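You operate a simulated robot arm through the tools that you are given. There is no shell and no other tool. Be economical: measure what you need, move in short steps, check, and stop when the job is done.

You are at the controls of a simulated two-armed robot. One attempt, no reset.

## Task
Put the 15 steel plug from the top of the steel table on the yellow tape there and the 10 steel plug on the shelf before the dark plate. Open the blue drawer. Any order will do.

The check looks at the end state, three seconds after you hand in, the way a careful person would. Anything else that was tipped, shoved, dropped, spilled or broken makes it a failure.

## Robot
Two 7-joint arms with two-finger grippers on one trunk, on a base that drives. Base frame: it is fixed to the floor where the robot stands at the start and does not move with it; the origin is under the middle of the robot, x ahead of it, y to its left, z up. Lengths are in m, angles in rad, forces in N, time in s.
The left shoulder is at the start at [0.064, 0.216, 1.169], the right one opposite. With the tool pointing down near the work surface each hand reaches from about 0.28 to 0.8 m from the robot's upright axis, wherever it stands, measured 20 degrees to its own side. Places, roughly: blue drawer [-5.2, 6.6, 0.8]; shelf before the dark plate (15x22 cm) [-0.72, -0.38, 0.8]. Payload 3.18 kg a hand.
Tool frame (each hand has its own): the origin (TCP) lies between the finger pads and is the grasp point; the fingertips stand 0.03 m ahead of it; z points along the fingers, y is the line along which they close. Largest opening 0.144 m; the body of the gripper starts 0.103 m behind the TCP.
Orientation is told as [roll, pitch, yaw] about the base's x, y, z axes, in that order, counted from this pose: with the fingers straight down and closing along the base's y, the tool's x points along the base's -x, its y along +y and its z along -z.

## Interface
- The arms move only by the tool step_arm. It takes "left_moves", "right_moves" or both (then of equal length, played together; a hand with none holds still); each is a list of rows, each a list of 7 numbers: the shift along the tool's x, y, z in units of 150 mm (1.0 is 150 mm), then the turn, a rotation vector about the tool's x, y, z in units of 45 degrees (1.0 is 45 degrees), then the gripper command, from -1 (shut) to 1 (fully open), values between in proportion. In form: [[tx, ty, tz, ax, ay, az, claw], ...]. A call has 1 to 20 rows; each row is the pose to reach, as a shift and turn from the pose commanded when the call began, along the tool's axes at that moment. A call with a number of a shift or a turn outside -1 to 1 is refused whole. Rows are played at 5 a second. More than 0.05 m and 0.15 rad between two rows, or a gripper value outside its range, and nothing of the call is played. A pose out of reach is approached as far as the arm can. The call stops where the force on the tool passes 40 N (or 10 N more than at its start, if that is more) or the arm is blocked; 0.2 s more then pass. The fingers move at their own pace and stop on an object; they squeeze with about 31 N. The grip force told is the motor's: it shows also when the fingers shut on nothing. Time passes only in rows, and 0.2 s behind the last, so rows that repeat a pose let the fingers close. The reply holds the time, the measured pose of the TCP, the force on the tool along the base axes, the opening and the grip force, in the units named above and with some noise, with the torque about the TCP (base axes, N m) and any sound that the robot's microphone picked up, and new pictures: "show" is both (left out), scene, wrist or none (wrist: the cameras of the hands that moved).
- Cameras (640 x 400 px; columns grow to the right, rows downward): "scene" is now at [0.1067, -0.0637, 1.3394]; the picture's right is [-0.82, -0.57, 0.00], its down [-0.43, 0.61, -0.66] and it looks along [0.38, -0.54, -0.75] (base axes); focal length 214 px, centre (320, 200). "left" rides on the left gripper at [0.076, -0.016, -0.143] in its tool frame; the picture's right is [0.21, 0.98, 0.00], its down [-0.84, 0.18, -0.51] and it looks along [-0.50, 0.11, 0.86] (tool axes); focal length 218 px, centre (320, 200). "right" rides on the right gripper at [0.076, 0.016, -0.143] in its tool frame; the picture's right is [-0.21, 0.98, 0.00], its down [-0.84, -0.18, -0.51] and it looks along [-0.50, -0.11, 0.86] (tool axes); focal length 218 px, centre (320, 200). There is no depth. A picture from a camera that has moved, and an enlarged one, comes with that camera's place and axes in the base frame and with its lens.
- move_column(by): slides the trunk up (or, below 0, down) by that many m; the arms and the scene camera ride with it, the base frame stays. It gives what a move gives, with no picture.
- roll_base(legs): drives the robot by 1 to 6 legs, each [ahead, left, turn to the left] in m, m and rad, along the robot's own axes; the way and the turn of a leg run together, so that a leg with both is an arc; at most 1.5 m and 3.142 rad a leg. The arms and the cameras ride along, it lands a little off, and it stops where it bumps. It gives what a move gives, and a new picture of the scene camera.
- aim_head(pan, tilt): turns the head with the scene camera to pan (to the left, within 1.396 rad either way) and tilt (down, from -0.506 to 1.204), counted from straight ahead of the robot. It gives what a move gives, and a new picture of the scene camera.
- zoom(camera, box): a new picture of the part [left, top, right, bottom] of that camera's present view, enlarged. The clock stands still meanwhile.
- finish_job(): hands the job in; it is judged then, once.

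Go step by step. Nothing tells you exact positions but the pictures and the camera data: compare them with the known pose of the tool, close in by small moves and look again before you grip or let go. The budget is 165 turns and 260 pictures, counting those below and the enlarged ones. Unless the task says otherwise, let go and move clear before handing in, and close with one line.

The tools are called after ">>>" as a command line: name --argument value ..., lists and objects as JSON in quotes. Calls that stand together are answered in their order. step_arm: Moves the arms, as the interface text tells. Its arguments: {"type":"object","properties":{"left_moves":{"type":"array","items":{"type":"array","items":{"type":"number"}}},"right_moves":{"type":"array","items":{"type":"array","items":{"type":"number"}}},"show":{"type":"string","enum":["both","scene","wrist","none"]}},"required":[]} The other tools are called the same way: move_column (by) slides the trunk up or down; roll_base (legs) drives the base; aim_head (pan, tilt) turns the head that bears the scene camera; zoom (camera, box) takes an enlarged picture of a part of a camera's view; finish_job () hands the job in.

At the start:

```text
time: 0.0
left_eef_pos: [0.4173, -0.0234, 1.121]
left_tcp_rot: [0.001, 0.001, 0.002]
left_force: [-0.4, -0.7, -0.5]
left_wrist_torque: [-0.04, 0.0, -0.01]
left_gripper_width: 0.1439
left_grasp_force: 0.1
right_eef_pos: [0.2674, -0.4167, 1.1548]
right_tcp_rot: [0.0, 0.001, 0.0]
right_force: [0.4, 0.5, 1.0]
right_wrist_torque: [0.02, -0.03, -0.01]
right_gripper_width: 0.144
right_grasp_force: 0.0
trunk travel left (down, up): [-0.25, 0.119]
robot x, y, heading: [0.0005, -0.0013, 0.0]
head pan, tilt: [-0.962, 0.848]
```

scene: 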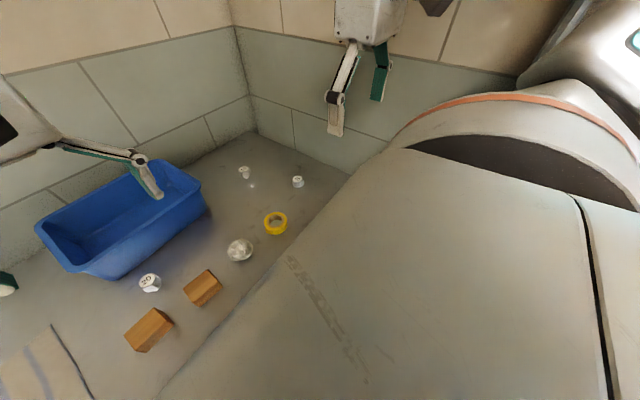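
right: 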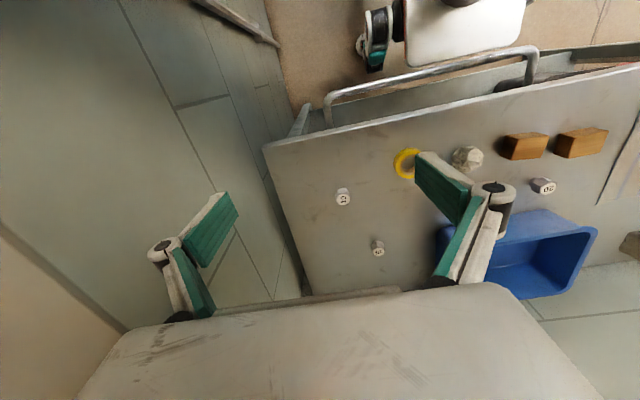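
left: 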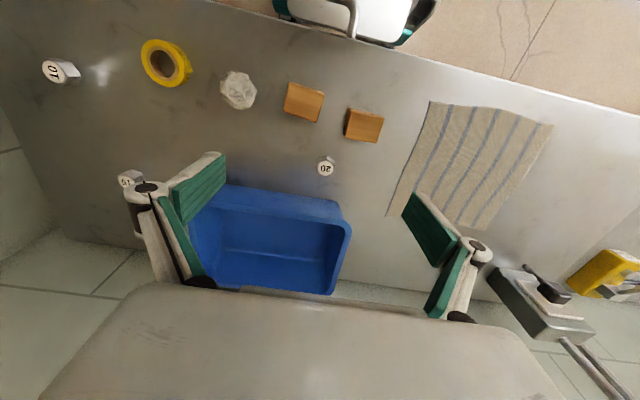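

I see a steel table with three small labelled plugs, a yellow tape roll, a blue bin and other things. I'll enlarge the labels first.

>>> zoom --camera "right" --box '[320, 130, 440, 280]'

>>> zoom --camera "left" --box '[30, 30, 200, 200]'

>>> zoom --camera "scene" --box '[210, 140, 330, 270]'

```text
2.67 times, centred on (380, 205) of right
camera zoom: at [0.1909, -0.4014, 1.2971], right [0.21, 0.98, 0.0], down [0.84, -0.18, 0.51], along [0.5, -0.11, -0.86], focal length 582 px, centre (160, 187)
```

zoom: 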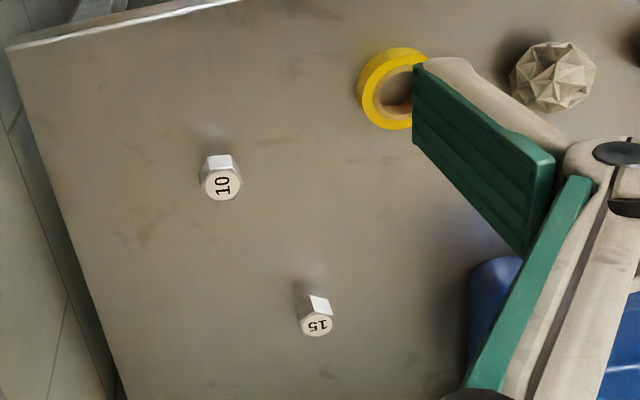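

```text
2.35 times, centred on (115, 115) of left
camera zoom: at [0.3404, -0.0393, 1.2644], right [-0.21, 0.98, 0.0], down [0.84, 0.18, 0.51], along [0.5, 0.11, -0.86], focal length 514 px, centre (802, 400)
```

zoom: 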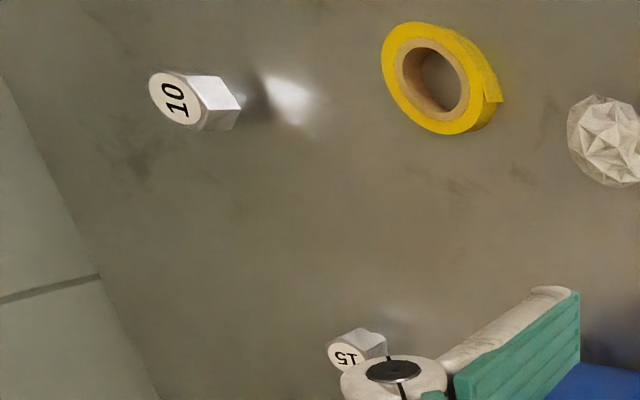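

```text
3.08 times, centred on (270, 205) of scene
camera zoom: at [0.1067, -0.0637, 1.3394], right [-0.82, -0.57, 0.0], down [-0.43, 0.61, -0.66], along [0.38, -0.54, -0.75], focal length 660 px, centre (474, 185)
```

zoom: 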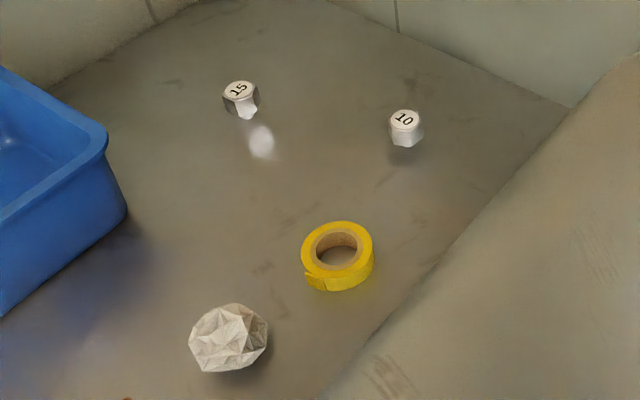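

Plug 10 is at about (0.42,-0.40), plug 15 at (0.588,-0.344), both tops near z 0.91, and the tape is at (0.379,-0.258). I'll move the right hand towards plug 15, staying high.

>>> step_arm --right_moves '[[-0.25, 0.06, 0, 0, 0, 0, 0], [-0.5, 0.12, 0, 0, 0, 0, 0], [-0.75, 0.18, 0, 0, 0, 0, 0], [-1, 0.24, 0, 0, 0, 0, 0]]' --show "none"

>>> step_arm --right_moves '[[-0.25, 0.06, 0.1, 0, 0, 0, 0], [-0.5, 0.12, 0.2, 0, 0, 0, 0], [-0.75, 0.18, 0.3, 0, 0, 0, 0], [-0.9, 0.24, 0.35, 0, 0, 0, 0]]' --show "both"

```text
time: 1.0
left_eef_pos: [0.4199, -0.023, 1.1211]
left_tcp_rot: [0.0, 0.003, 0.002]
left_force: [-0.7, 0.0, -0.1]
left_wrist_torque: [-0.01, 0.03, 0.0]
left_gripper_width: 0.144
left_grasp_force: 0.1
right_eef_pos: [0.4218, -0.391, 1.1604]
right_tcp_rot: [0.004, 0.004, 0.004]
right_force: [1.1, 0.7, -0.1]
right_wrist_torque: [0.03, 0.06, -0.02]
right_gripper_width: 0.0717
right_grasp_force: 0.1
right hand out of reach, approached as far as the arm can: row 3, 4
trunk travel left (down, up): [-0.25, 0.119]
robot x, y, heading: [-0.0014, -0.0005, 0.004]
head pan, tilt: [-0.962, 0.848]
```

```text
time: 2.0
left_eef_pos: [0.4179, -0.0238, 1.1204]
left_tcp_rot: [0.0, -0.001, 0.003]
left_force: [1.0, 0.5, -0.5]
left_wrist_torque: [0.02, 0.04, -0.02]
left_gripper_width: 0.144
left_grasp_force: 0.1
right_eef_pos: [0.5619, -0.379, 1.1198]
right_tcp_rot: [0.005, 0.006, 0.006]
right_force: [0.2, -1.5, -1.1]
right_wrist_torque: [0.02, 0.02, -0.03]
right_gripper_width: 0.0718
right_grasp_force: 0.0
right hand out of reach, approached as far as the arm can: row 1, 2, 3, 4
trunk travel left (down, up): [-0.25, 0.119]
robot x, y, heading: [-0.0027, 0.0014, -0.001]
head pan, tilt: [-0.962, 0.848]
camera scene: at [0.1071, -0.0636, 1.3393], right [-0.82, -0.57, 0.0], down [-0.43, 0.61, -0.66], along [0.38, -0.54, -0.75], focal length 214 px, centre (320, 200)
camera right: at [0.4861, -0.3656, 1.2638], right [0.2, 0.98, 0.0], down [0.85, -0.18, 0.5], along [0.49, -0.1, -0.87], focal length 218 px, centre (320, 200)
```

scene: 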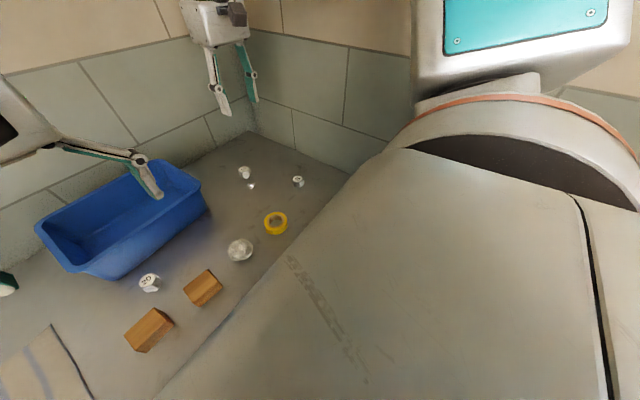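
right: 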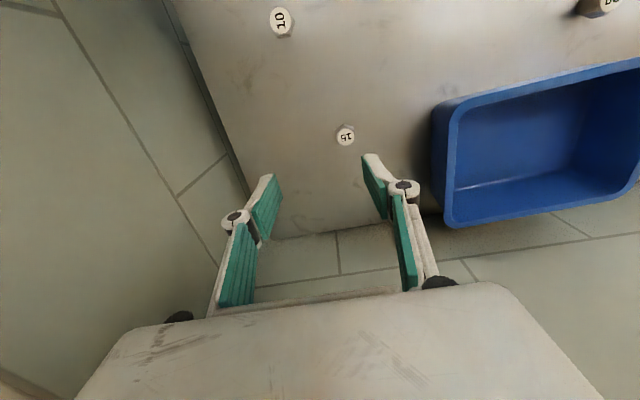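

The hand was at the limit of its reach that high up, so I'll go lower to about z 1.0 and recheck the pose.

>>> step_arm --right_moves '[[0, 0, 0.25, 0, 0, 0, 0], [0, 0, 0.5, 0, 0, 0, 0], [0, 0, 0.75, 0, 0, 0, 0], [0, 0, 0.75, 0, 0, 0, 0]]' --show "wrist"

```text
time: 3.0
left_eef_pos: [0.4181, -0.0233, 1.1226]
left_tcp_rot: [-0.001, 0.0, 0.001]
left_force: [0.4, -1.1, 0.2]
left_wrist_torque: [-0.06, -0.03, -0.03]
left_gripper_width: 0.1441
left_grasp_force: 0.0
right_eef_pos: [0.5762, -0.4158, 1.0238]
right_tcp_rot: [0.015, 0.01, 0.015]
right_force: [-0.3, -0.4, 0.3]
right_wrist_torque: [0.01, -0.02, 0.0]
right_gripper_width: 0.0722
right_grasp_force: 0.1
right hand out of reach, approached as far as the arm can: row 1, 2, 3, 4
trunk travel left (down, up): [-0.25, 0.119]
robot x, y, heading: [-0.0014, -0.0001, 0.0]
head pan, tilt: [-0.962, 0.848]
camera right: at [0.5009, -0.4036, 1.1676], right [0.2, 0.98, 0.01], down [0.85, -0.18, 0.5], along [0.49, -0.09, -0.87], focal length 218 px, centre (320, 200)
```

right: 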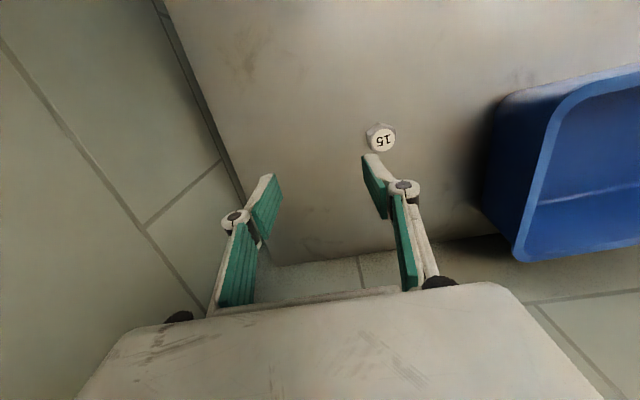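

The hand drifted towards -y at the limit. I'll try shifting it +y at this height.

>>> step_arm --right_moves '[[0, 0.2, 0, 0, 0, 0, 0], [0, 0.4, 0, 0, 0, 0, 0], [0, 0.49, 0, 0, 0, 0, 0], [0, 0.49, 0, 0, 0, 0, 0]]' --show "none"

```text
time: 4.0
left_eef_pos: [0.4185, -0.0217, 1.1206]
left_tcp_rot: [-0.001, 0.0, 0.001]
left_force: [-0.4, 0.5, 0.2]
left_wrist_torque: [-0.02, 0.02, 0.04]
left_gripper_width: 0.144
left_grasp_force: 0.1
right_eef_pos: [0.6011, -0.402, 1.0446]
right_tcp_rot: [0.007, 0.006, 0.004]
right_force: [-0.3, -0.2, -0.5]
right_wrist_torque: [-0.01, 0.0, -0.03]
right_gripper_width: 0.072
right_grasp_force: 0.0
right hand out of reach, approached as far as the arm can: row 1, 2, 3, 4
trunk travel left (down, up): [-0.25, 0.119]
robot x, y, heading: [0.0014, -0.0022, 0.002]
head pan, tilt: [-0.962, 0.848]
```

It still stalls, so a joint limit is likely. I'll try a yaw of the tool to free it.

>>> step_arm --right_moves '[[0, 0, 0, 0, 0, 0.18, 0], [0, 0, 0, 0, 0, 0.36, 0], [0, 0, 0, 0, 0, 0.54, 0], [0, 0, 0, 0, 0, 0.54, 0]]' --show "none"

```text
time: 5.0
left_eef_pos: [0.4185, -0.0243, 1.1206]
left_tcp_rot: [0.002, 0.001, 0.001]
left_force: [0.3, -0.5, 0.2]
left_wrist_torque: [0.01, 0.04, 0.0]
left_gripper_width: 0.1439
left_grasp_force: 0.0
right_eef_pos: [0.6162, -0.4867, 1.0833]
right_tcp_rot: [0.006, 0.007, -0.311]
right_force: [-0.1, -0.5, -0.4]
right_wrist_torque: [0.01, 0.01, -0.01]
right_gripper_width: 0.0719
right_grasp_force: 0.1
right hand out of reach, approached as far as the arm can: row 1, 2, 3, 4
trunk travel left (down, up): [-0.25, 0.119]
robot x, y, heading: [-0.0019, 0.0004, -0.001]
head pan, tilt: [-0.962, 0.848]
```

That made it worse, so I'll yaw the other way.

>>> step_arm --right_moves '[[0, 0, 0, 0, 0, -0.18, 0], [0, 0, 0, 0, 0, -0.36, 0], [0, 0, 0, 0, 0, -0.54, 0], [0, 0, 0, 0, 0, -0.72, 0], [0, 0, 0, 0, 0, -0.9, 0], [0, 0, 0, 0, 0, -0.9, 0]]' --show "none"

```text
time: 6.4
left_eef_pos: [0.4195, -0.023, 1.1212]
left_tcp_rot: [-0.001, -0.001, 0.0]
left_force: [1.0, 0.0, 0.3]
left_wrist_torque: [-0.01, 0.0, -0.06]
left_gripper_width: 0.144
left_grasp_force: 0.2
right_eef_pos: [0.6208, -0.485, 1.0849]
right_tcp_rot: [0.008, 0.002, 0.399]
right_force: [0.5, -1.1, -0.3]
right_wrist_torque: [0.0, 0.01, 0.03]
right_gripper_width: 0.0719
right_grasp_force: 0.1
trunk travel left (down, up): [-0.25, 0.119]
robot x, y, heading: [0.0, 0.0034, -0.0]
head pan, tilt: [-0.962, 0.848]
```

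With yaw +0.4 it is reachable. Now I'll move above plug 15 with this yaw.

>>> step_arm --right_moves '[[-0.03, 0.2, 0, 0, 0, 0, 0], [-0.06, 0.4, 0.1, 0, 0, 0, 0], [-0.09, 0.6, 0.2, 0, 0, 0, 0], [-0.12, 0.8, 0.3, 0, 0, 0, 0], [-0.147, 0.965, 0.45, 0, 0, 0, 0], [-0.147, 0.965, 0.5, 0, 0, 0, 0]]' --show "wrist"

```text
time: 7.8
left_eef_pos: [0.4178, -0.0238, 1.123]
left_tcp_rot: [0.0, 0.0, 0.002]
left_force: [0.5, -0.3, 0.7]
left_wrist_torque: [0.01, 0.0, -0.04]
left_gripper_width: 0.1443
left_grasp_force: 0.0
right_eef_pos: [0.5863, -0.3436, 1.0118]
right_tcp_rot: [0.009, 0.002, 0.396]
right_force: [0.0, 0.9, 0.3]
right_wrist_torque: [0.03, -0.02, -0.01]
right_gripper_width: 0.072
right_grasp_force: 0.0
trunk travel left (down, up): [-0.25, 0.119]
robot x, y, heading: [0.0023, 0.0008, -0.002]
head pan, tilt: [-0.962, 0.848]
camera right: at [0.5096, -0.3598, 1.155], right [-0.19, 0.98, 0.01], down [0.85, 0.16, 0.5], along [0.49, 0.1, -0.86], focal length 218 px, centre (320, 200)
```

right: 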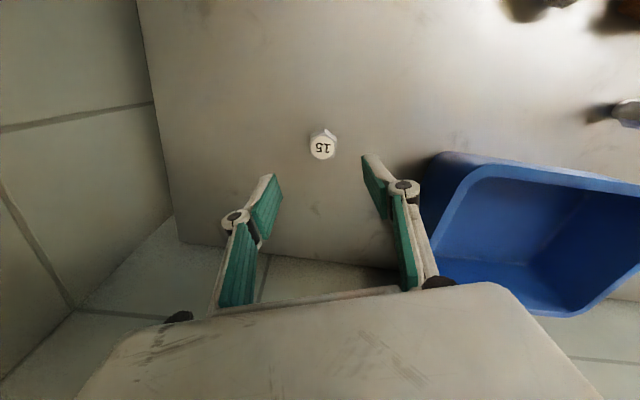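

The hand is nearly over plug 15. I'll zoom in for its shape and flat orientation.

>>> zoom --camera "right" --box '[290, 120, 354, 160]'

>>> zoom --camera "scene" --box '[225, 155, 305, 240]'

```text
10.00 times, centred on (322, 140) of right
camera zoom: at [0.5096, -0.3598, 1.155], right [-0.19, 0.98, 0.01], down [0.85, 0.16, 0.5], along [0.49, 0.1, -0.86], focal length 2183 px, centre (300, 800)
```

zoom: 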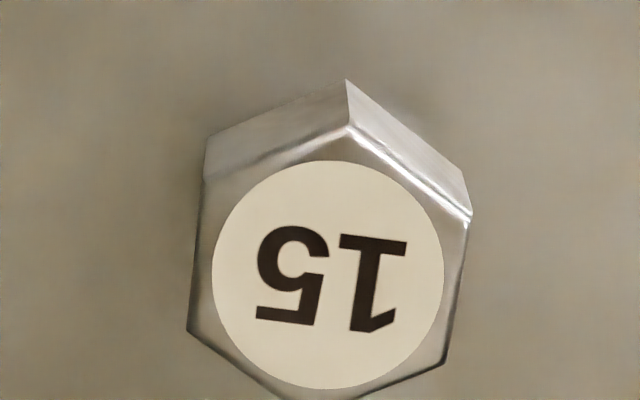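

```text
4.71 times, centred on (265, 198) of scene
camera zoom: at [0.1065, -0.0639, 1.3394], right [-0.82, -0.57, 0.0], down [-0.43, 0.62, -0.66], along [0.38, -0.54, -0.75], focal length 1009 px, centre (579, 212)
```

zoom: 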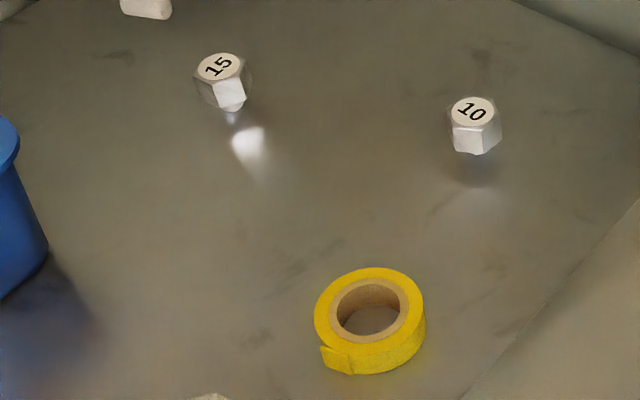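

The plug is hexagonal, about 30 mm across flats and 25 mm high, and its flats lie at about 4° (mod 60) to base x. I'll yaw the gripper to about 64° so that it meets the flats squarely.

>>> step_arm --right_moves '[[0, 0, 0, 0, 0, -0.18, -0.2], [0, 0, 0, 0, 0, -0.36, -0.2], [0, 0, 0, 0, 0, -0.54, -0.2], [0, 0, 0, 0, 0, -0.72, -0.2], [0, 0, 0, 0, 0, -0.91, -0.2], [0, 0, 0, 0, 0, -0.91, -0.2]]' --show "both"

```text
time: 9.2
left_eef_pos: [0.4176, -0.0234, 1.1216]
left_tcp_rot: [0.0, -0.001, 0.003]
left_force: [0.0, 0.9, 0.5]
left_wrist_torque: [-0.02, 0.02, 0.0]
left_gripper_width: 0.144
left_grasp_force: 0.1
right_eef_pos: [0.5856, -0.3428, 1.0114]
right_tcp_rot: [0.006, -0.004, 1.114]
right_force: [0.3, -0.3, -0.6]
right_wrist_torque: [0.03, 0.03, -0.03]
right_gripper_width: 0.0574
right_grasp_force: 0.0
trunk travel left (down, up): [-0.25, 0.119]
robot x, y, heading: [-0.0003, -0.0024, 0.002]
head pan, tilt: [-0.962, 0.848]
camera scene: at [0.1067, -0.0637, 1.3394], right [-0.82, -0.57, 0.0], down [-0.43, 0.61, -0.66], along [0.38, -0.54, -0.75], focal length 214 px, centre (320, 200)
camera right: at [0.5386, -0.4064, 1.1537], right [-0.79, 0.62, 0.01], down [0.54, 0.67, 0.51], along [0.31, 0.4, -0.86], focal length 218 px, centre (320, 200)
```

scene: 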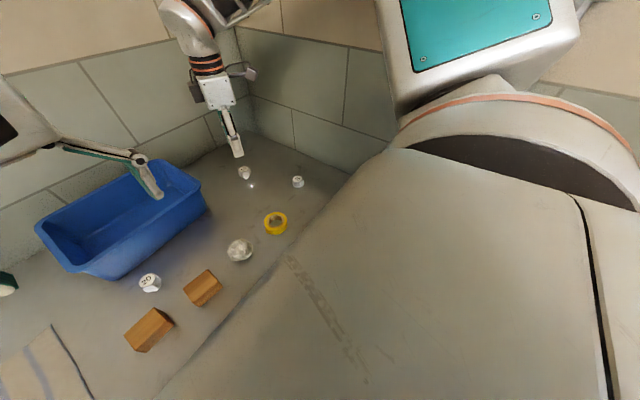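
right: 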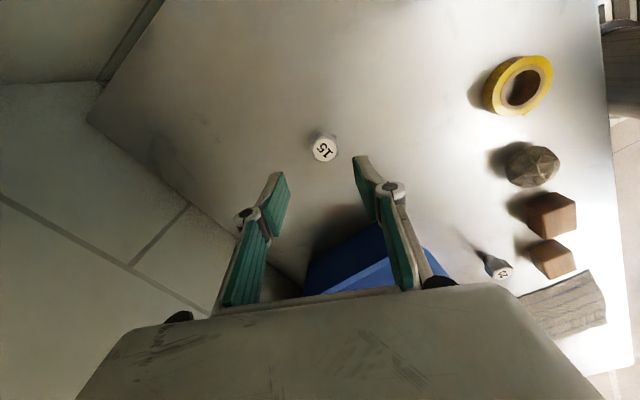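

I'm aligned over the plug. Descending partway and checking.

>>> step_arm --right_moves '[[0.005, 0.027, 0.2, 0, 0, 0, -0.2], [0.005, 0.027, 0.4, 0, 0, 0, -0.2], [0.005, 0.027, 0.4, 0, 0, 0, -0.2]]' --show "wrist"

>>> zoom --camera "right" --box '[250, 100, 410, 200]'

>>> zoom --camera "scene" --box '[215, 130, 275, 200]'

```text
time: 10.0
left_eef_pos: [0.4182, -0.0229, 1.1205]
left_tcp_rot: [0.0, 0.001, 0.002]
left_force: [0.5, -0.8, -0.7]
left_wrist_torque: [-0.02, -0.03, 0.01]
left_gripper_width: 0.1442
left_grasp_force: 0.1
right_eef_pos: [0.5802, -0.3403, 0.9492]
right_tcp_rot: [0.008, -0.003, 1.113]
right_force: [-0.2, -0.5, 0.2]
right_wrist_torque: [0.0, -0.03, 0.0]
right_gripper_width: 0.0574
right_grasp_force: 0.0
trunk travel left (down, up): [-0.25, 0.119]
robot x, y, heading: [-0.0017, 0.0007, 0.006]
head pan, tilt: [-0.962, 0.848]
camera right: at [0.5325, -0.4037, 1.0917], right [-0.78, 0.62, 0.01], down [0.54, 0.67, 0.51], along [0.31, 0.4, -0.86], focal length 218 px, centre (320, 200)
```

right: 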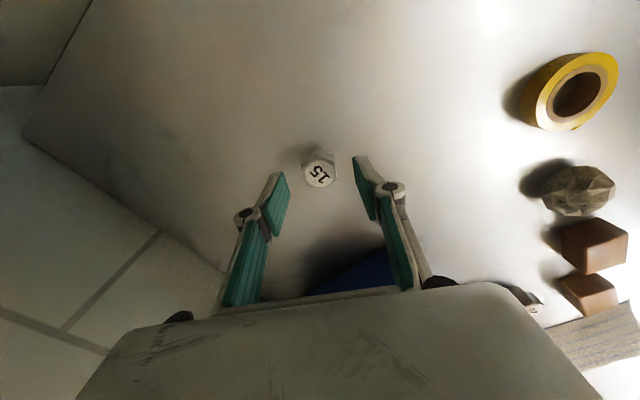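

```text
4.00 times, centred on (330, 150) of right
camera zoom: at [0.5325, -0.4037, 1.0917], right [-0.78, 0.62, 0.01], down [0.54, 0.67, 0.51], along [0.31, 0.4, -0.86], focal length 873 px, centre (280, 400)
```

zoom: 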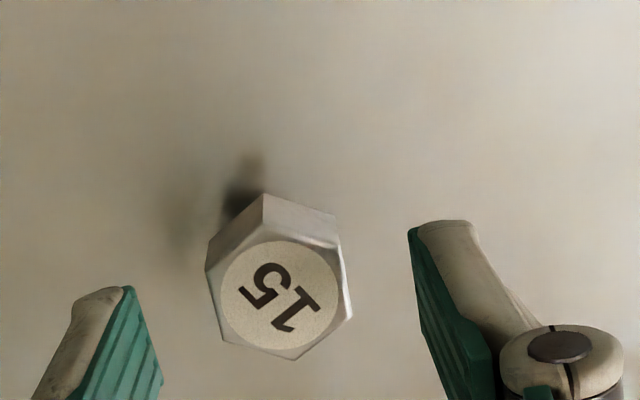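

```text
5.71 times, centred on (245, 165) of scene
camera zoom: at [0.1062, -0.0635, 1.3395], right [-0.82, -0.57, 0.0], down [-0.43, 0.61, -0.66], along [0.38, -0.54, -0.75], focal length 1226 px, centre (749, 400)
```

zoom: 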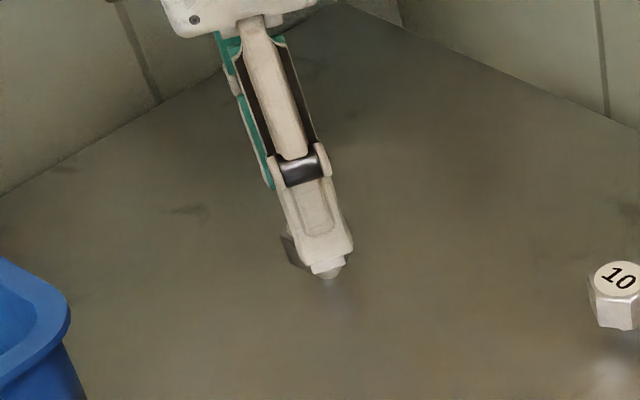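

The plug is a hex head with a narrower stem below. I'm centred on it and will go down to TCP z 0.918 and close.

>>> step_arm --right_moves '[[0.005, 0.0, 0.1, 0, 0, 0, -0.2], [0.005, 0.0, 0.2, 0, 0, 0, -0.2], [0.005, 0, 0.2, 0, 0, 0, -0.6], [0.005, 0, 0.2, 0, 0, 0, -1], [0.005, 0, 0.2, 0, 0, 0, -1], [0.005, 0, 0.2, 0, 0, 0, -1]]' --show "wrist"

```text
time: 11.4
left_eef_pos: [0.4179, -0.0243, 1.1214]
left_tcp_rot: [0.001, 0.0, 0.003]
left_force: [1.4, 0.3, 0.2]
left_wrist_torque: [0.0, -0.02, -0.03]
left_gripper_width: 0.144
left_grasp_force: 0.1
right_eef_pos: [0.5811, -0.3414, 0.9198]
right_tcp_rot: [0.008, -0.004, 1.112]
right_force: [0.5, -0.8, 0.0]
right_wrist_torque: [-0.03, 0.02, 0.01]
right_gripper_width: 0.0334
right_grasp_force: 31.0
trunk travel left (down, up): [-0.25, 0.119]
robot x, y, heading: [-0.0, 0.0052, -0.003]
head pan, tilt: [-0.962, 0.848]
camera right: at [0.5328, -0.405, 1.0622], right [-0.78, 0.62, 0.01], down [0.54, 0.67, 0.51], along [0.31, 0.4, -0.86], focal length 218 px, centre (320, 200)
```

right: 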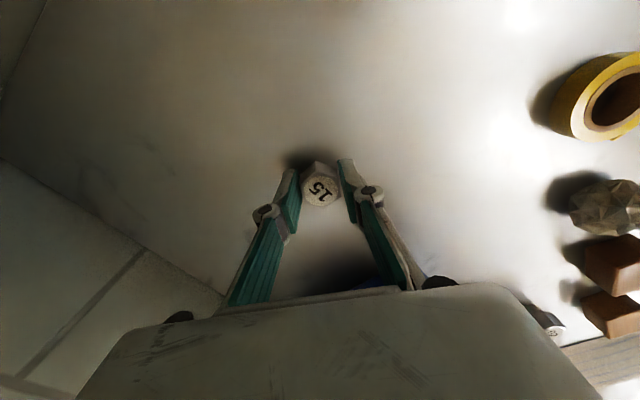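

Gripped at 33 mm. Lifting and looking.

>>> step_arm --right_moves '[[0, 0, -0.2, 0, 0, 0, -1], [0, 0, -0.45, 0, 0, 0, -1], [0, 0, -0.7, 0, 0, 0, -1], [0, 0, -0.7, 0, 0, 0, -1]]' --show "scene"

>>> zoom --camera "scene" --box '[200, 100, 300, 180]'

```text
time: 12.4
left_eef_pos: [0.4196, -0.0242, 1.1212]
left_tcp_rot: [0.0, 0.0, 0.001]
left_force: [-0.1, 0.0, 0.1]
left_wrist_torque: [0.01, -0.01, 0.03]
left_gripper_width: 0.1439
left_grasp_force: 0.0
right_eef_pos: [0.5825, -0.3426, 1.025]
right_tcp_rot: [0.009, -0.003, 1.111]
right_force: [0.2, 0.8, -2.6]
right_wrist_torque: [-0.01, 0.01, 0.03]
right_gripper_width: 0.0335
right_grasp_force: 30.9
trunk travel left (down, up): [-0.25, 0.119]
robot x, y, heading: [-0.0023, 0.0002, -0.001]
head pan, tilt: [-0.962, 0.848]
camera scene: at [0.1074, -0.0639, 1.3392], right [-0.82, -0.57, 0.0], down [-0.43, 0.62, -0.66], along [0.38, -0.54, -0.75], focal length 214 px, centre (320, 200)
```

scene: 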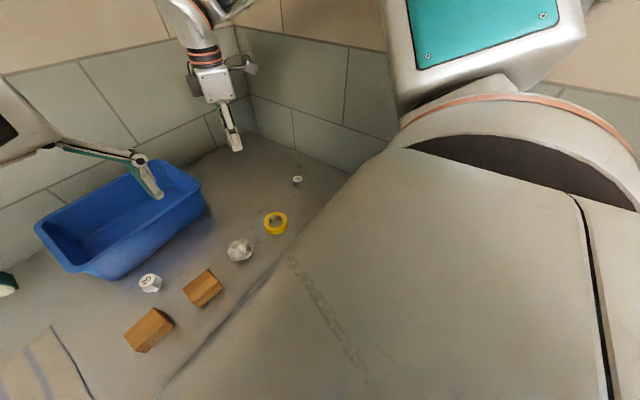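

```text
5.00 times, centred on (250, 140) of scene
camera zoom: at [0.1074, -0.0639, 1.3392], right [-0.82, -0.57, 0.0], down [-0.43, 0.62, -0.66], along [0.38, -0.54, -0.75], focal length 1072 px, centre (670, 500)
```

zoom: 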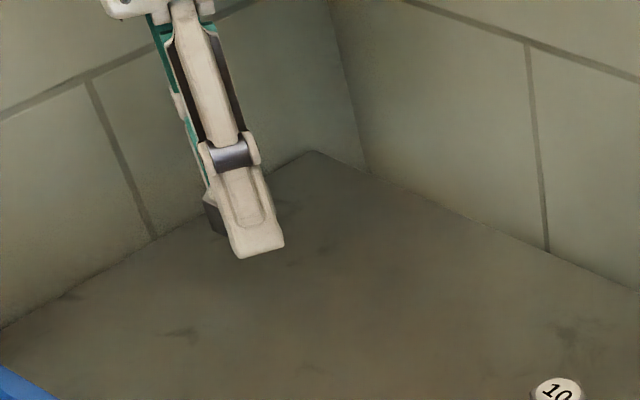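

I'll look at the held plug with the left camera to see its underside.

>>> zoom --camera "left" --box '[0, 20, 260, 260]'

```text
1.67 times, centred on (130, 140) of left
camera zoom: at [0.341, -0.0396, 1.2641], right [-0.21, 0.98, 0.0], down [0.84, 0.18, 0.51], along [0.5, 0.11, -0.86], focal length 364 px, centre (637, 300)
```

zoom: 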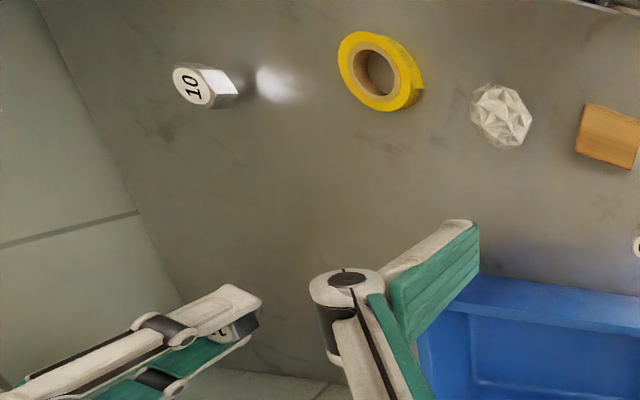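

Moving the plug over towards the tape at height.

>>> step_arm --right_moves '[[0.02, 0.25, 0, 0, 0, 0, -1], [0.04, 0.5, 0, 0, 0, 0, -1], [0.06, 0.75, 0, 0, 0, 0, -1], [0.08, 1.0, 0, 0, 0, 0, -1]]' --show "none"

>>> step_arm --right_moves '[[0.01, 0.1, 0.0, 0, 0, 0, -1], [0.027, 0.3, 0.05, 0, 0, 0, -1], [0.027, 0.3, 0.1, 0, 0, 0, -1]]' --show "both"

>>> zoom --camera "left" --box '[80, 0, 240, 150]'

```text
time: 13.4
left_eef_pos: [0.4173, -0.0231, 1.122]
left_tcp_rot: [0.0, 0.0, 0.003]
left_force: [-0.1, -0.1, 0.7]
left_wrist_torque: [0.0, -0.01, 0.0]
left_gripper_width: 0.1439
left_grasp_force: 0.1
right_eef_pos: [0.4422, -0.2873, 1.0279]
right_tcp_rot: [0.008, -0.003, 1.111]
right_force: [-0.2, 0.0, -1.2]
right_wrist_torque: [-0.03, -0.03, 0.04]
right_gripper_width: 0.0336
right_grasp_force: 30.4
trunk travel left (down, up): [-0.25, 0.119]
robot x, y, heading: [0.0012, -0.0023, 0.004]
head pan, tilt: [-0.962, 0.848]
```

```text
time: 14.2
left_eef_pos: [0.4188, -0.0229, 1.1217]
left_tcp_rot: [-0.001, 0.0, 0.002]
left_force: [-0.2, 0.4, -0.5]
left_wrist_torque: [0.02, 0.02, 0.03]
left_gripper_width: 0.1439
left_grasp_force: 0.0
right_eef_pos: [0.4004, -0.272, 1.0122]
right_tcp_rot: [0.007, -0.003, 1.11]
right_force: [0.1, -0.3, -0.7]
right_wrist_torque: [-0.03, 0.01, -0.02]
right_gripper_width: 0.0332
right_grasp_force: 31.5
trunk travel left (down, up): [-0.25, 0.119]
robot x, y, heading: [0.0033, -0.0014, 0.006]
head pan, tilt: [-0.962, 0.848]
camera scene: at [0.1073, -0.0638, 1.3392], right [-0.82, -0.57, 0.0], down [-0.43, 0.62, -0.66], along [0.38, -0.54, -0.75], focal length 214 px, centre (320, 200)
camera right: at [0.3524, -0.3349, 1.1555], right [-0.78, 0.62, 0.01], down [0.54, 0.67, 0.51], along [0.31, 0.4, -0.86], focal length 218 px, centre (320, 200)
```

scene: 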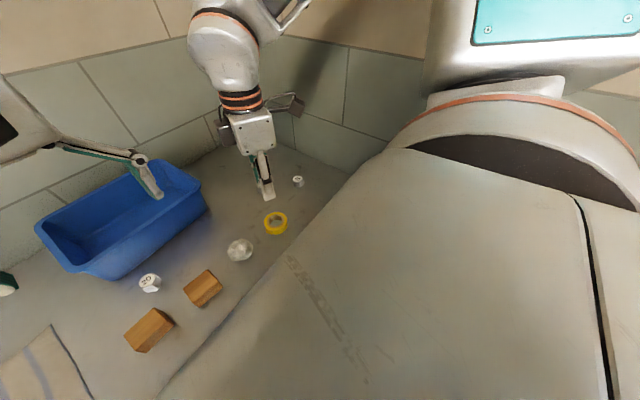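
right: 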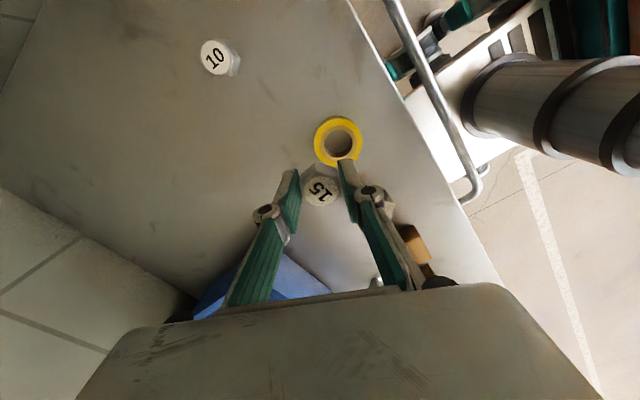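

```text
2.67 times, centred on (160, 75) of left
camera zoom: at [0.341, -0.0395, 1.2641], right [-0.21, 0.98, 0.0], down [0.84, 0.18, 0.51], along [0.5, 0.11, -0.86], focal length 582 px, centre (747, 533)
```

zoom: 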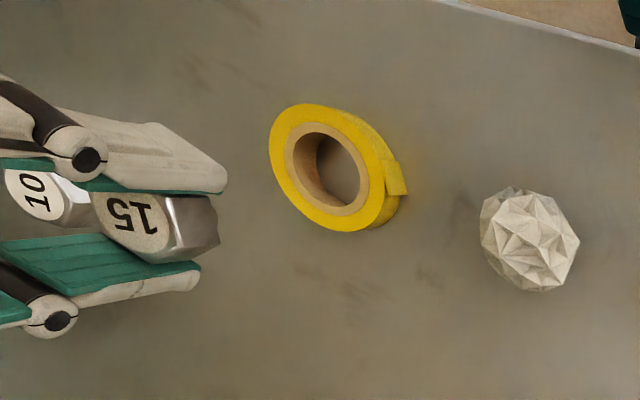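

>>> zoom --camera "right" --box '[280, 100, 400, 210]'

>>> zoom --camera "scene" --box '[235, 150, 315, 245]'

```text
3.64 times, centred on (340, 155) of right
camera zoom: at [0.3524, -0.3349, 1.1555], right [-0.78, 0.62, 0.01], down [0.54, 0.67, 0.51], along [0.31, 0.4, -0.86], focal length 794 px, centre (247, 364)
```

zoom: 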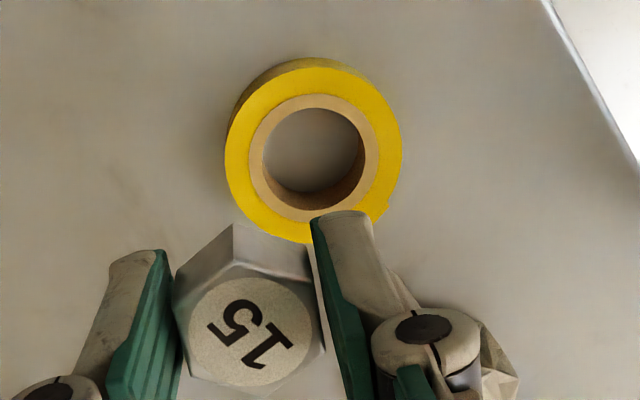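

```text
4.21 times, centred on (275, 198) of scene
camera zoom: at [0.1073, -0.0638, 1.3392], right [-0.82, -0.57, 0.0], down [-0.43, 0.62, -0.66], along [0.38, -0.54, -0.75], focal length 903 px, centre (510, 210)
```

zoom: 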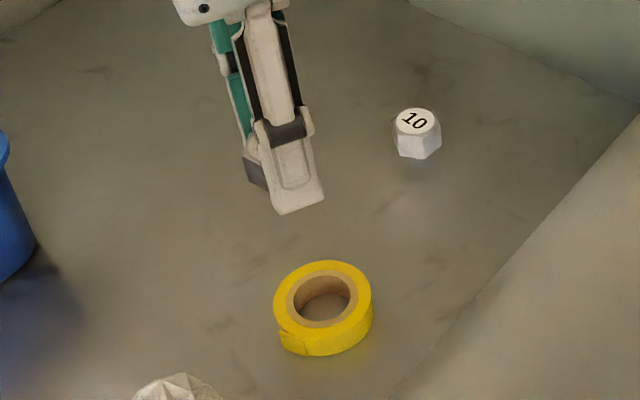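

The tape is 57 mm across with a hole of about 33 mm, centred near (0.380,-0.262). I need to know the plug's underside, so I'll tilt it for the left camera.

>>> step_arm --right_moves '[[0, 0, -0.1, 0, -0.18, 0, -1], [0, 0, -0.2, 0, -0.36, 0, -1], [0, 0, -0.2, 0, -0.54, 0, -1], [0, 0, -0.2, 0, -0.72, 0, -1], [0, 0, -0.2, 0, -0.9, 0, -1], [0, 0, -0.2, 0, -0.9, 0, -1]]' --show "none"

>>> zoom --camera "left" --box '[30, 0, 230, 150]'

```text
time: 15.8
left_eef_pos: [0.4288, 0.0499, 1.1171]
left_tcp_rot: [-0.034, 0.01, 0.022]
left_force: [1.0, 0.2, 1.1]
left_wrist_torque: [-0.05, 0.02, 0.0]
left_gripper_width: 0.144
left_grasp_force: 0.0
right_eef_pos: [0.4141, -0.2069, 1.0425]
right_tcp_rot: [-0.018, -0.632, 1.147]
right_force: [-0.2, 0.0, -0.7]
right_wrist_torque: [-0.04, 0.08, 0.05]
right_gripper_width: 0.0336
right_grasp_force: 31.1
trunk travel left (down, up): [-0.25, 0.119]
robot x, y, heading: [0.002, 0.0298, 0.025]
head pan, tilt: [-0.962, 0.848]
stopped in row 6 (right hand): the arm was blocked; the commanded pose is now the measured one
```

```text
2.67 times, centred on (130, 75) of left
camera zoom: at [0.3525, 0.0362, 1.2608], right [-0.23, 0.97, -0.03], down [0.84, 0.22, 0.49], along [0.49, 0.09, -0.87], focal length 582 px, centre (827, 533)
```

zoom: 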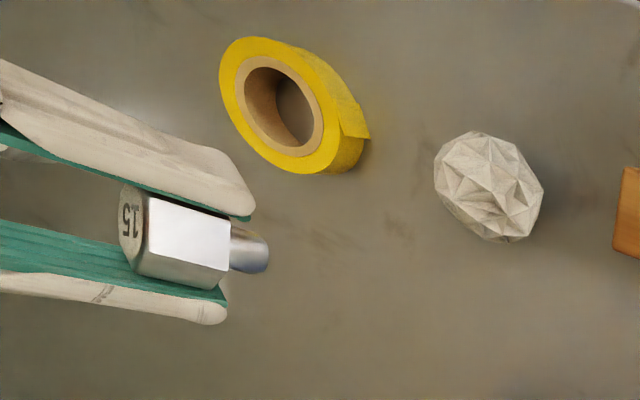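

The plug has a stem, shorter than the tape is high. The tilt blocked the arm against something and nudged the base about 3 cm, so I'll look at the scene before undoing it.

>>> zoom --camera "scene" --box '[0, 0, 640, 400]'

```text
1.00 times, centred on (320, 200) of scene (not enlarged: the box is as wide or as high as the picture)
camera zoom: at [0.1204, 0.0092, 1.3388], right [-0.81, -0.59, 0.03], down [-0.45, 0.58, -0.68], along [0.38, -0.56, -0.74], focal length 214 px, centre (320, 200)
```

zoom: 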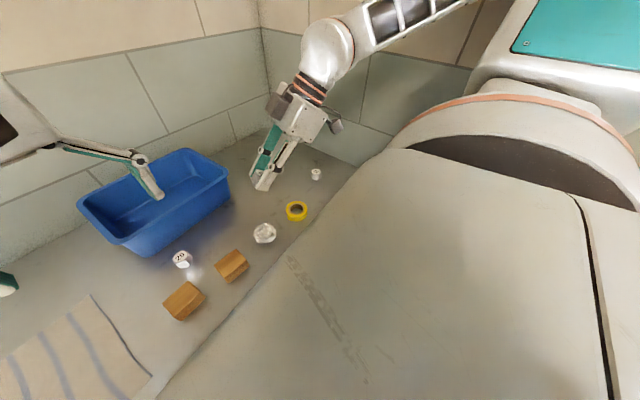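

The elbow pressed on the right wall; the table items look unmoved. I'll undo the tilt.

>>> step_arm --right_moves '[[0, 0, 0, 0, 0.18, 0, -1], [0, 0, 0, 0, 0.36, 0, -1], [0, 0, 0, 0, 0.54, 0, -1], [0, 0, 0, 0, 0.72, 0, -1], [0, 0, 0, 0, 0.8, 0, -1], [0, 0, 0, 0, 0.8, 0, -1]]' --show "both"

```text
time: 17.2
left_eef_pos: [0.4197, 0.0047, 1.1216]
left_tcp_rot: [0.0, 0.0, 0.014]
left_force: [0.6, 0.1, 0.0]
left_wrist_torque: [0.01, 0.0, -0.03]
left_gripper_width: 0.1442
left_grasp_force: 0.1
right_eef_pos: [0.4045, -0.2475, 1.0401]
right_tcp_rot: [-0.006, -0.051, 1.122]
right_force: [0.0, -0.6, -1.2]
right_wrist_torque: [0.01, -0.01, -0.01]
right_gripper_width: 0.0336
right_grasp_force: 30.9
trunk travel left (down, up): [-0.25, 0.119]
robot x, y, heading: [-0.0001, 0.0239, 0.013]
head pan, tilt: [-0.962, 0.848]
camera scene: at [0.1078, -0.0391, 1.3393], right [-0.81, -0.58, 0.0], down [-0.44, 0.61, -0.66], along [0.39, -0.54, -0.75], focal length 214 px, centre (320, 200)
camera right: at [0.3527, -0.3167, 1.1793], right [-0.79, 0.61, 0.0], down [0.51, 0.66, 0.55], along [0.33, 0.44, -0.83], focal length 218 px, centre (320, 200)
```

scene: 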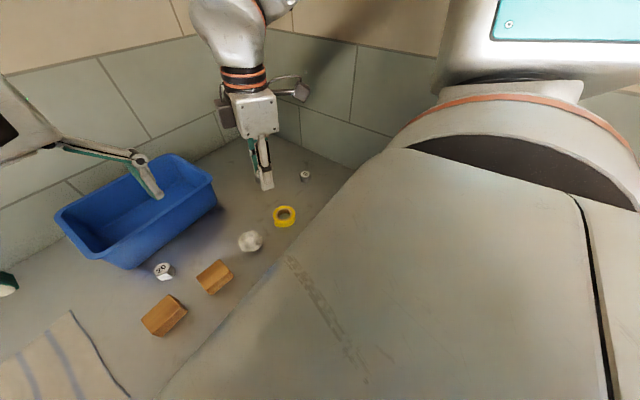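
right: 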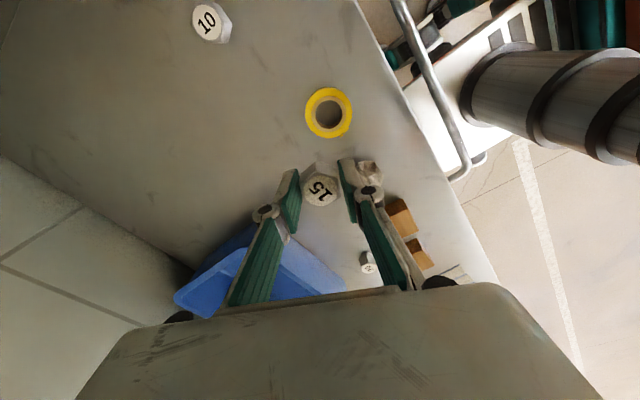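

Nearly upright again. I'll correct the last tilt and move over the tape centre (0.379,-0.263), coming down to z 0.99.

>>> step_arm --right_moves '[[0.08, 0.05, 0.0, 0, 0.065, 0, -1], [0.167, 0.108, 0.15, 0, 0.065, 0, -1], [0.167, 0.108, 0.333, 0, 0.065, 0, -1], [0.167, 0.108, 0.333, 0, 0.065, 0, -1]]' --show "wrist"

>>> zoom --camera "right" --box '[280, 110, 400, 210]'

>>> zoom --camera "left" --box '[50, 0, 250, 150]'

>>> zoom --camera "scene" --box '[245, 160, 325, 245]'

```text
time: 18.2
left_eef_pos: [0.418, 0.0061, 1.1219]
left_tcp_rot: [-0.001, 0.001, 0.015]
left_force: [0.0, 0.6, 0.1]
left_wrist_torque: [-0.02, -0.03, 0.01]
left_gripper_width: 0.1437
left_grasp_force: 0.1
right_eef_pos: [0.379, -0.2598, 0.9899]
right_tcp_rot: [-0.006, -0.001, 1.125]
right_force: [-0.2, 0.0, -1.2]
right_wrist_torque: [-0.03, -0.04, -0.02]
right_gripper_width: 0.0334
right_grasp_force: 31.6
trunk travel left (down, up): [-0.25, 0.119]
robot x, y, heading: [0.0038, 0.0205, 0.012]
head pan, tilt: [-0.962, 0.848]
camera right: at [0.3301, -0.3226, 1.1326], right [-0.79, 0.61, -0.01], down [0.52, 0.68, 0.51], along [0.32, 0.4, -0.86], focal length 218 px, centre (320, 200)
```

right: 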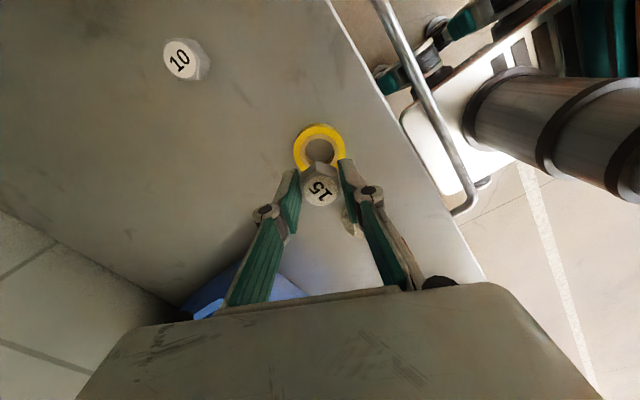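

```text
4.00 times, centred on (340, 160) of right
camera zoom: at [0.3301, -0.3226, 1.1326], right [-0.79, 0.61, -0.01], down [0.52, 0.68, 0.51], along [0.32, 0.4, -0.86], focal length 873 px, centre (240, 360)
```

zoom: 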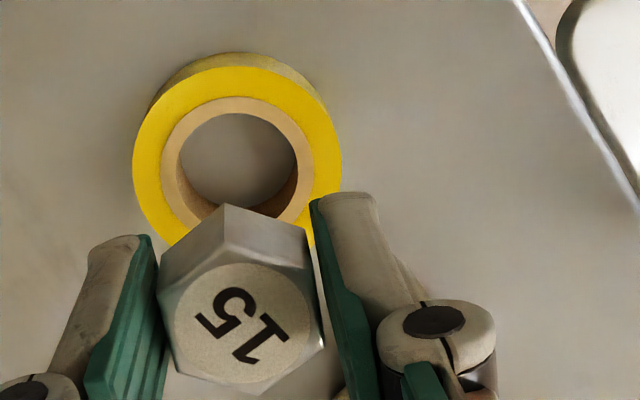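

```text
2.67 times, centred on (150, 75) of left
camera zoom: at [0.3403, -0.0115, 1.2646], right [-0.22, 0.97, 0.0], down [0.84, 0.19, 0.51], along [0.5, 0.11, -0.86], focal length 582 px, centre (773, 533)
```

zoom: 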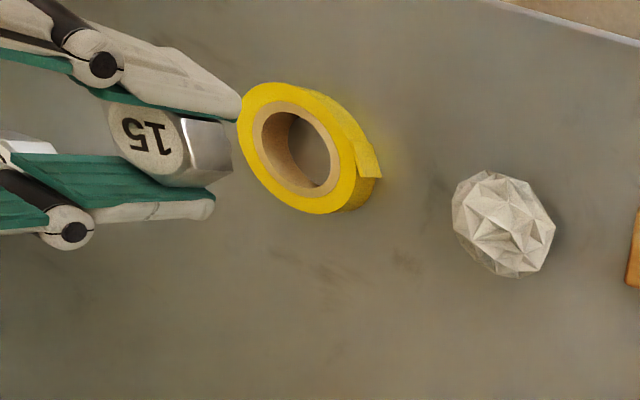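

```text
4.71 times, centred on (285, 202) of scene
camera zoom: at [0.107, -0.0388, 1.3395], right [-0.81, -0.58, 0.0], down [-0.44, 0.61, -0.66], along [0.39, -0.54, -0.75], focal length 1009 px, centre (485, 188)
```

zoom: 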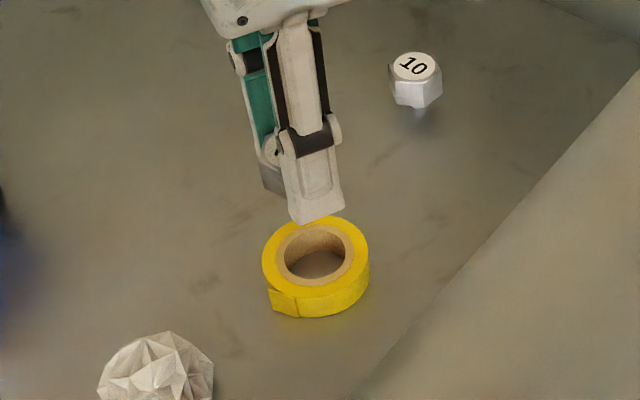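

The ring centre measures about (0.378,-0.265). I'll lower over it to z 0.937 so that the stem begins to enter the hole, then check.

>>> step_arm --right_moves '[[0.033, -0.008, 0.1, 0, 0, 0, -1], [0.033, -0.008, 0.25, 0, 0, 0, -1], [0.033, -0.008, 0.35, 0, 0, 0, -1], [0.033, -0.008, 0.35, 0, 0, 0, -1]]' --show "none"

>>> zoom --camera "right" --box '[280, 110, 400, 210]'

>>> zoom --camera "left" --box '[50, 0, 200, 110]'

>>> zoom --camera "scene" --box '[255, 170, 315, 235]'

```text
time: 19.2
left_eef_pos: [0.4178, 0.0062, 1.1216]
left_tcp_rot: [0.001, 0.0, 0.012]
left_force: [0.1, 0.6, -0.1]
left_wrist_torque: [0.01, -0.01, -0.02]
left_gripper_width: 0.144
left_grasp_force: 0.1
right_eef_pos: [0.3781, -0.2645, 0.9393]
right_tcp_rot: [-0.009, -0.004, 1.122]
right_force: [-0.2, -3.0, 15.8]
right_wrist_torque: [-0.11, 0.06, -0.01]
right_gripper_width: 0.0338
right_grasp_force: 31.6
trunk travel left (down, up): [-0.25, 0.119]
robot x, y, heading: [0.002, 0.0203, 0.015]
head pan, tilt: [-0.962, 0.848]
```

```text
4.00 times, centred on (340, 160) of right
camera zoom: at [0.3294, -0.3263, 1.0801], right [-0.79, 0.61, -0.01], down [0.52, 0.68, 0.51], along [0.32, 0.4, -0.86], focal length 873 px, centre (240, 360)
```

zoom: 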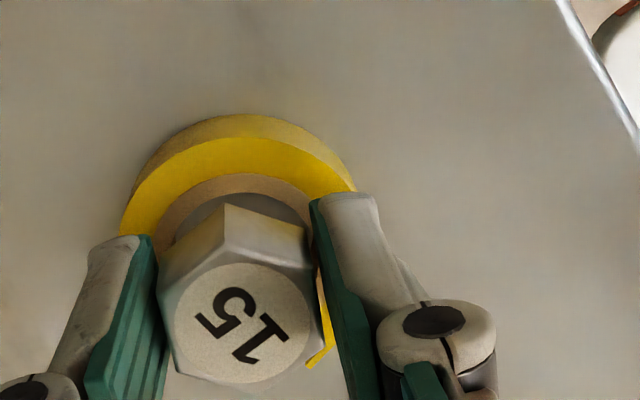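

```text
3.64 times, centred on (125, 55) of left
camera zoom: at [0.3404, -0.0113, 1.2649], right [-0.22, 0.97, 0.0], down [0.84, 0.19, 0.51], along [0.5, 0.11, -0.86], focal length 794 px, centre (1029, 727)
```

zoom: 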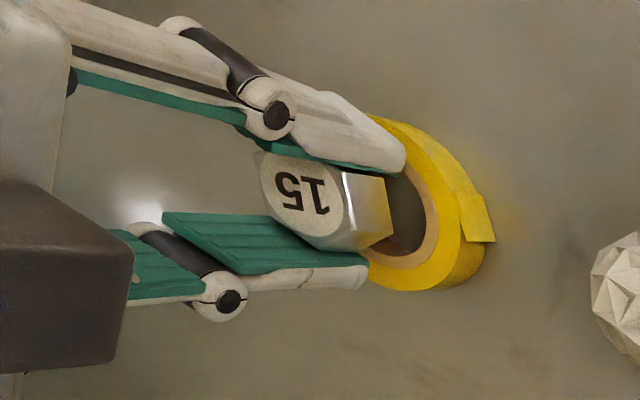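

```text
6.15 times, centred on (285, 202) of scene
camera zoom: at [0.107, -0.0385, 1.3397], right [-0.81, -0.58, 0.0], down [-0.44, 0.61, -0.66], along [0.39, -0.54, -0.75], focal length 1320 px, centre (535, 185)
```

zoom: 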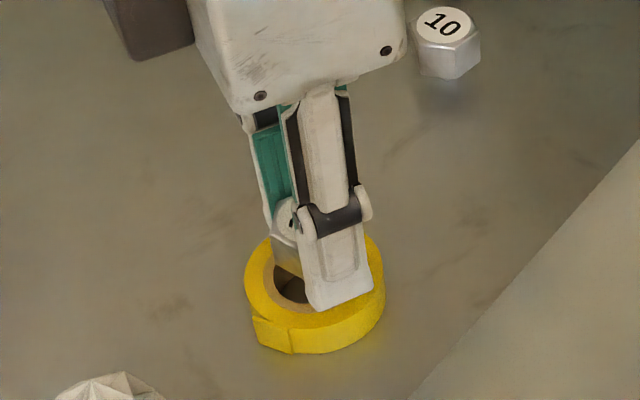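

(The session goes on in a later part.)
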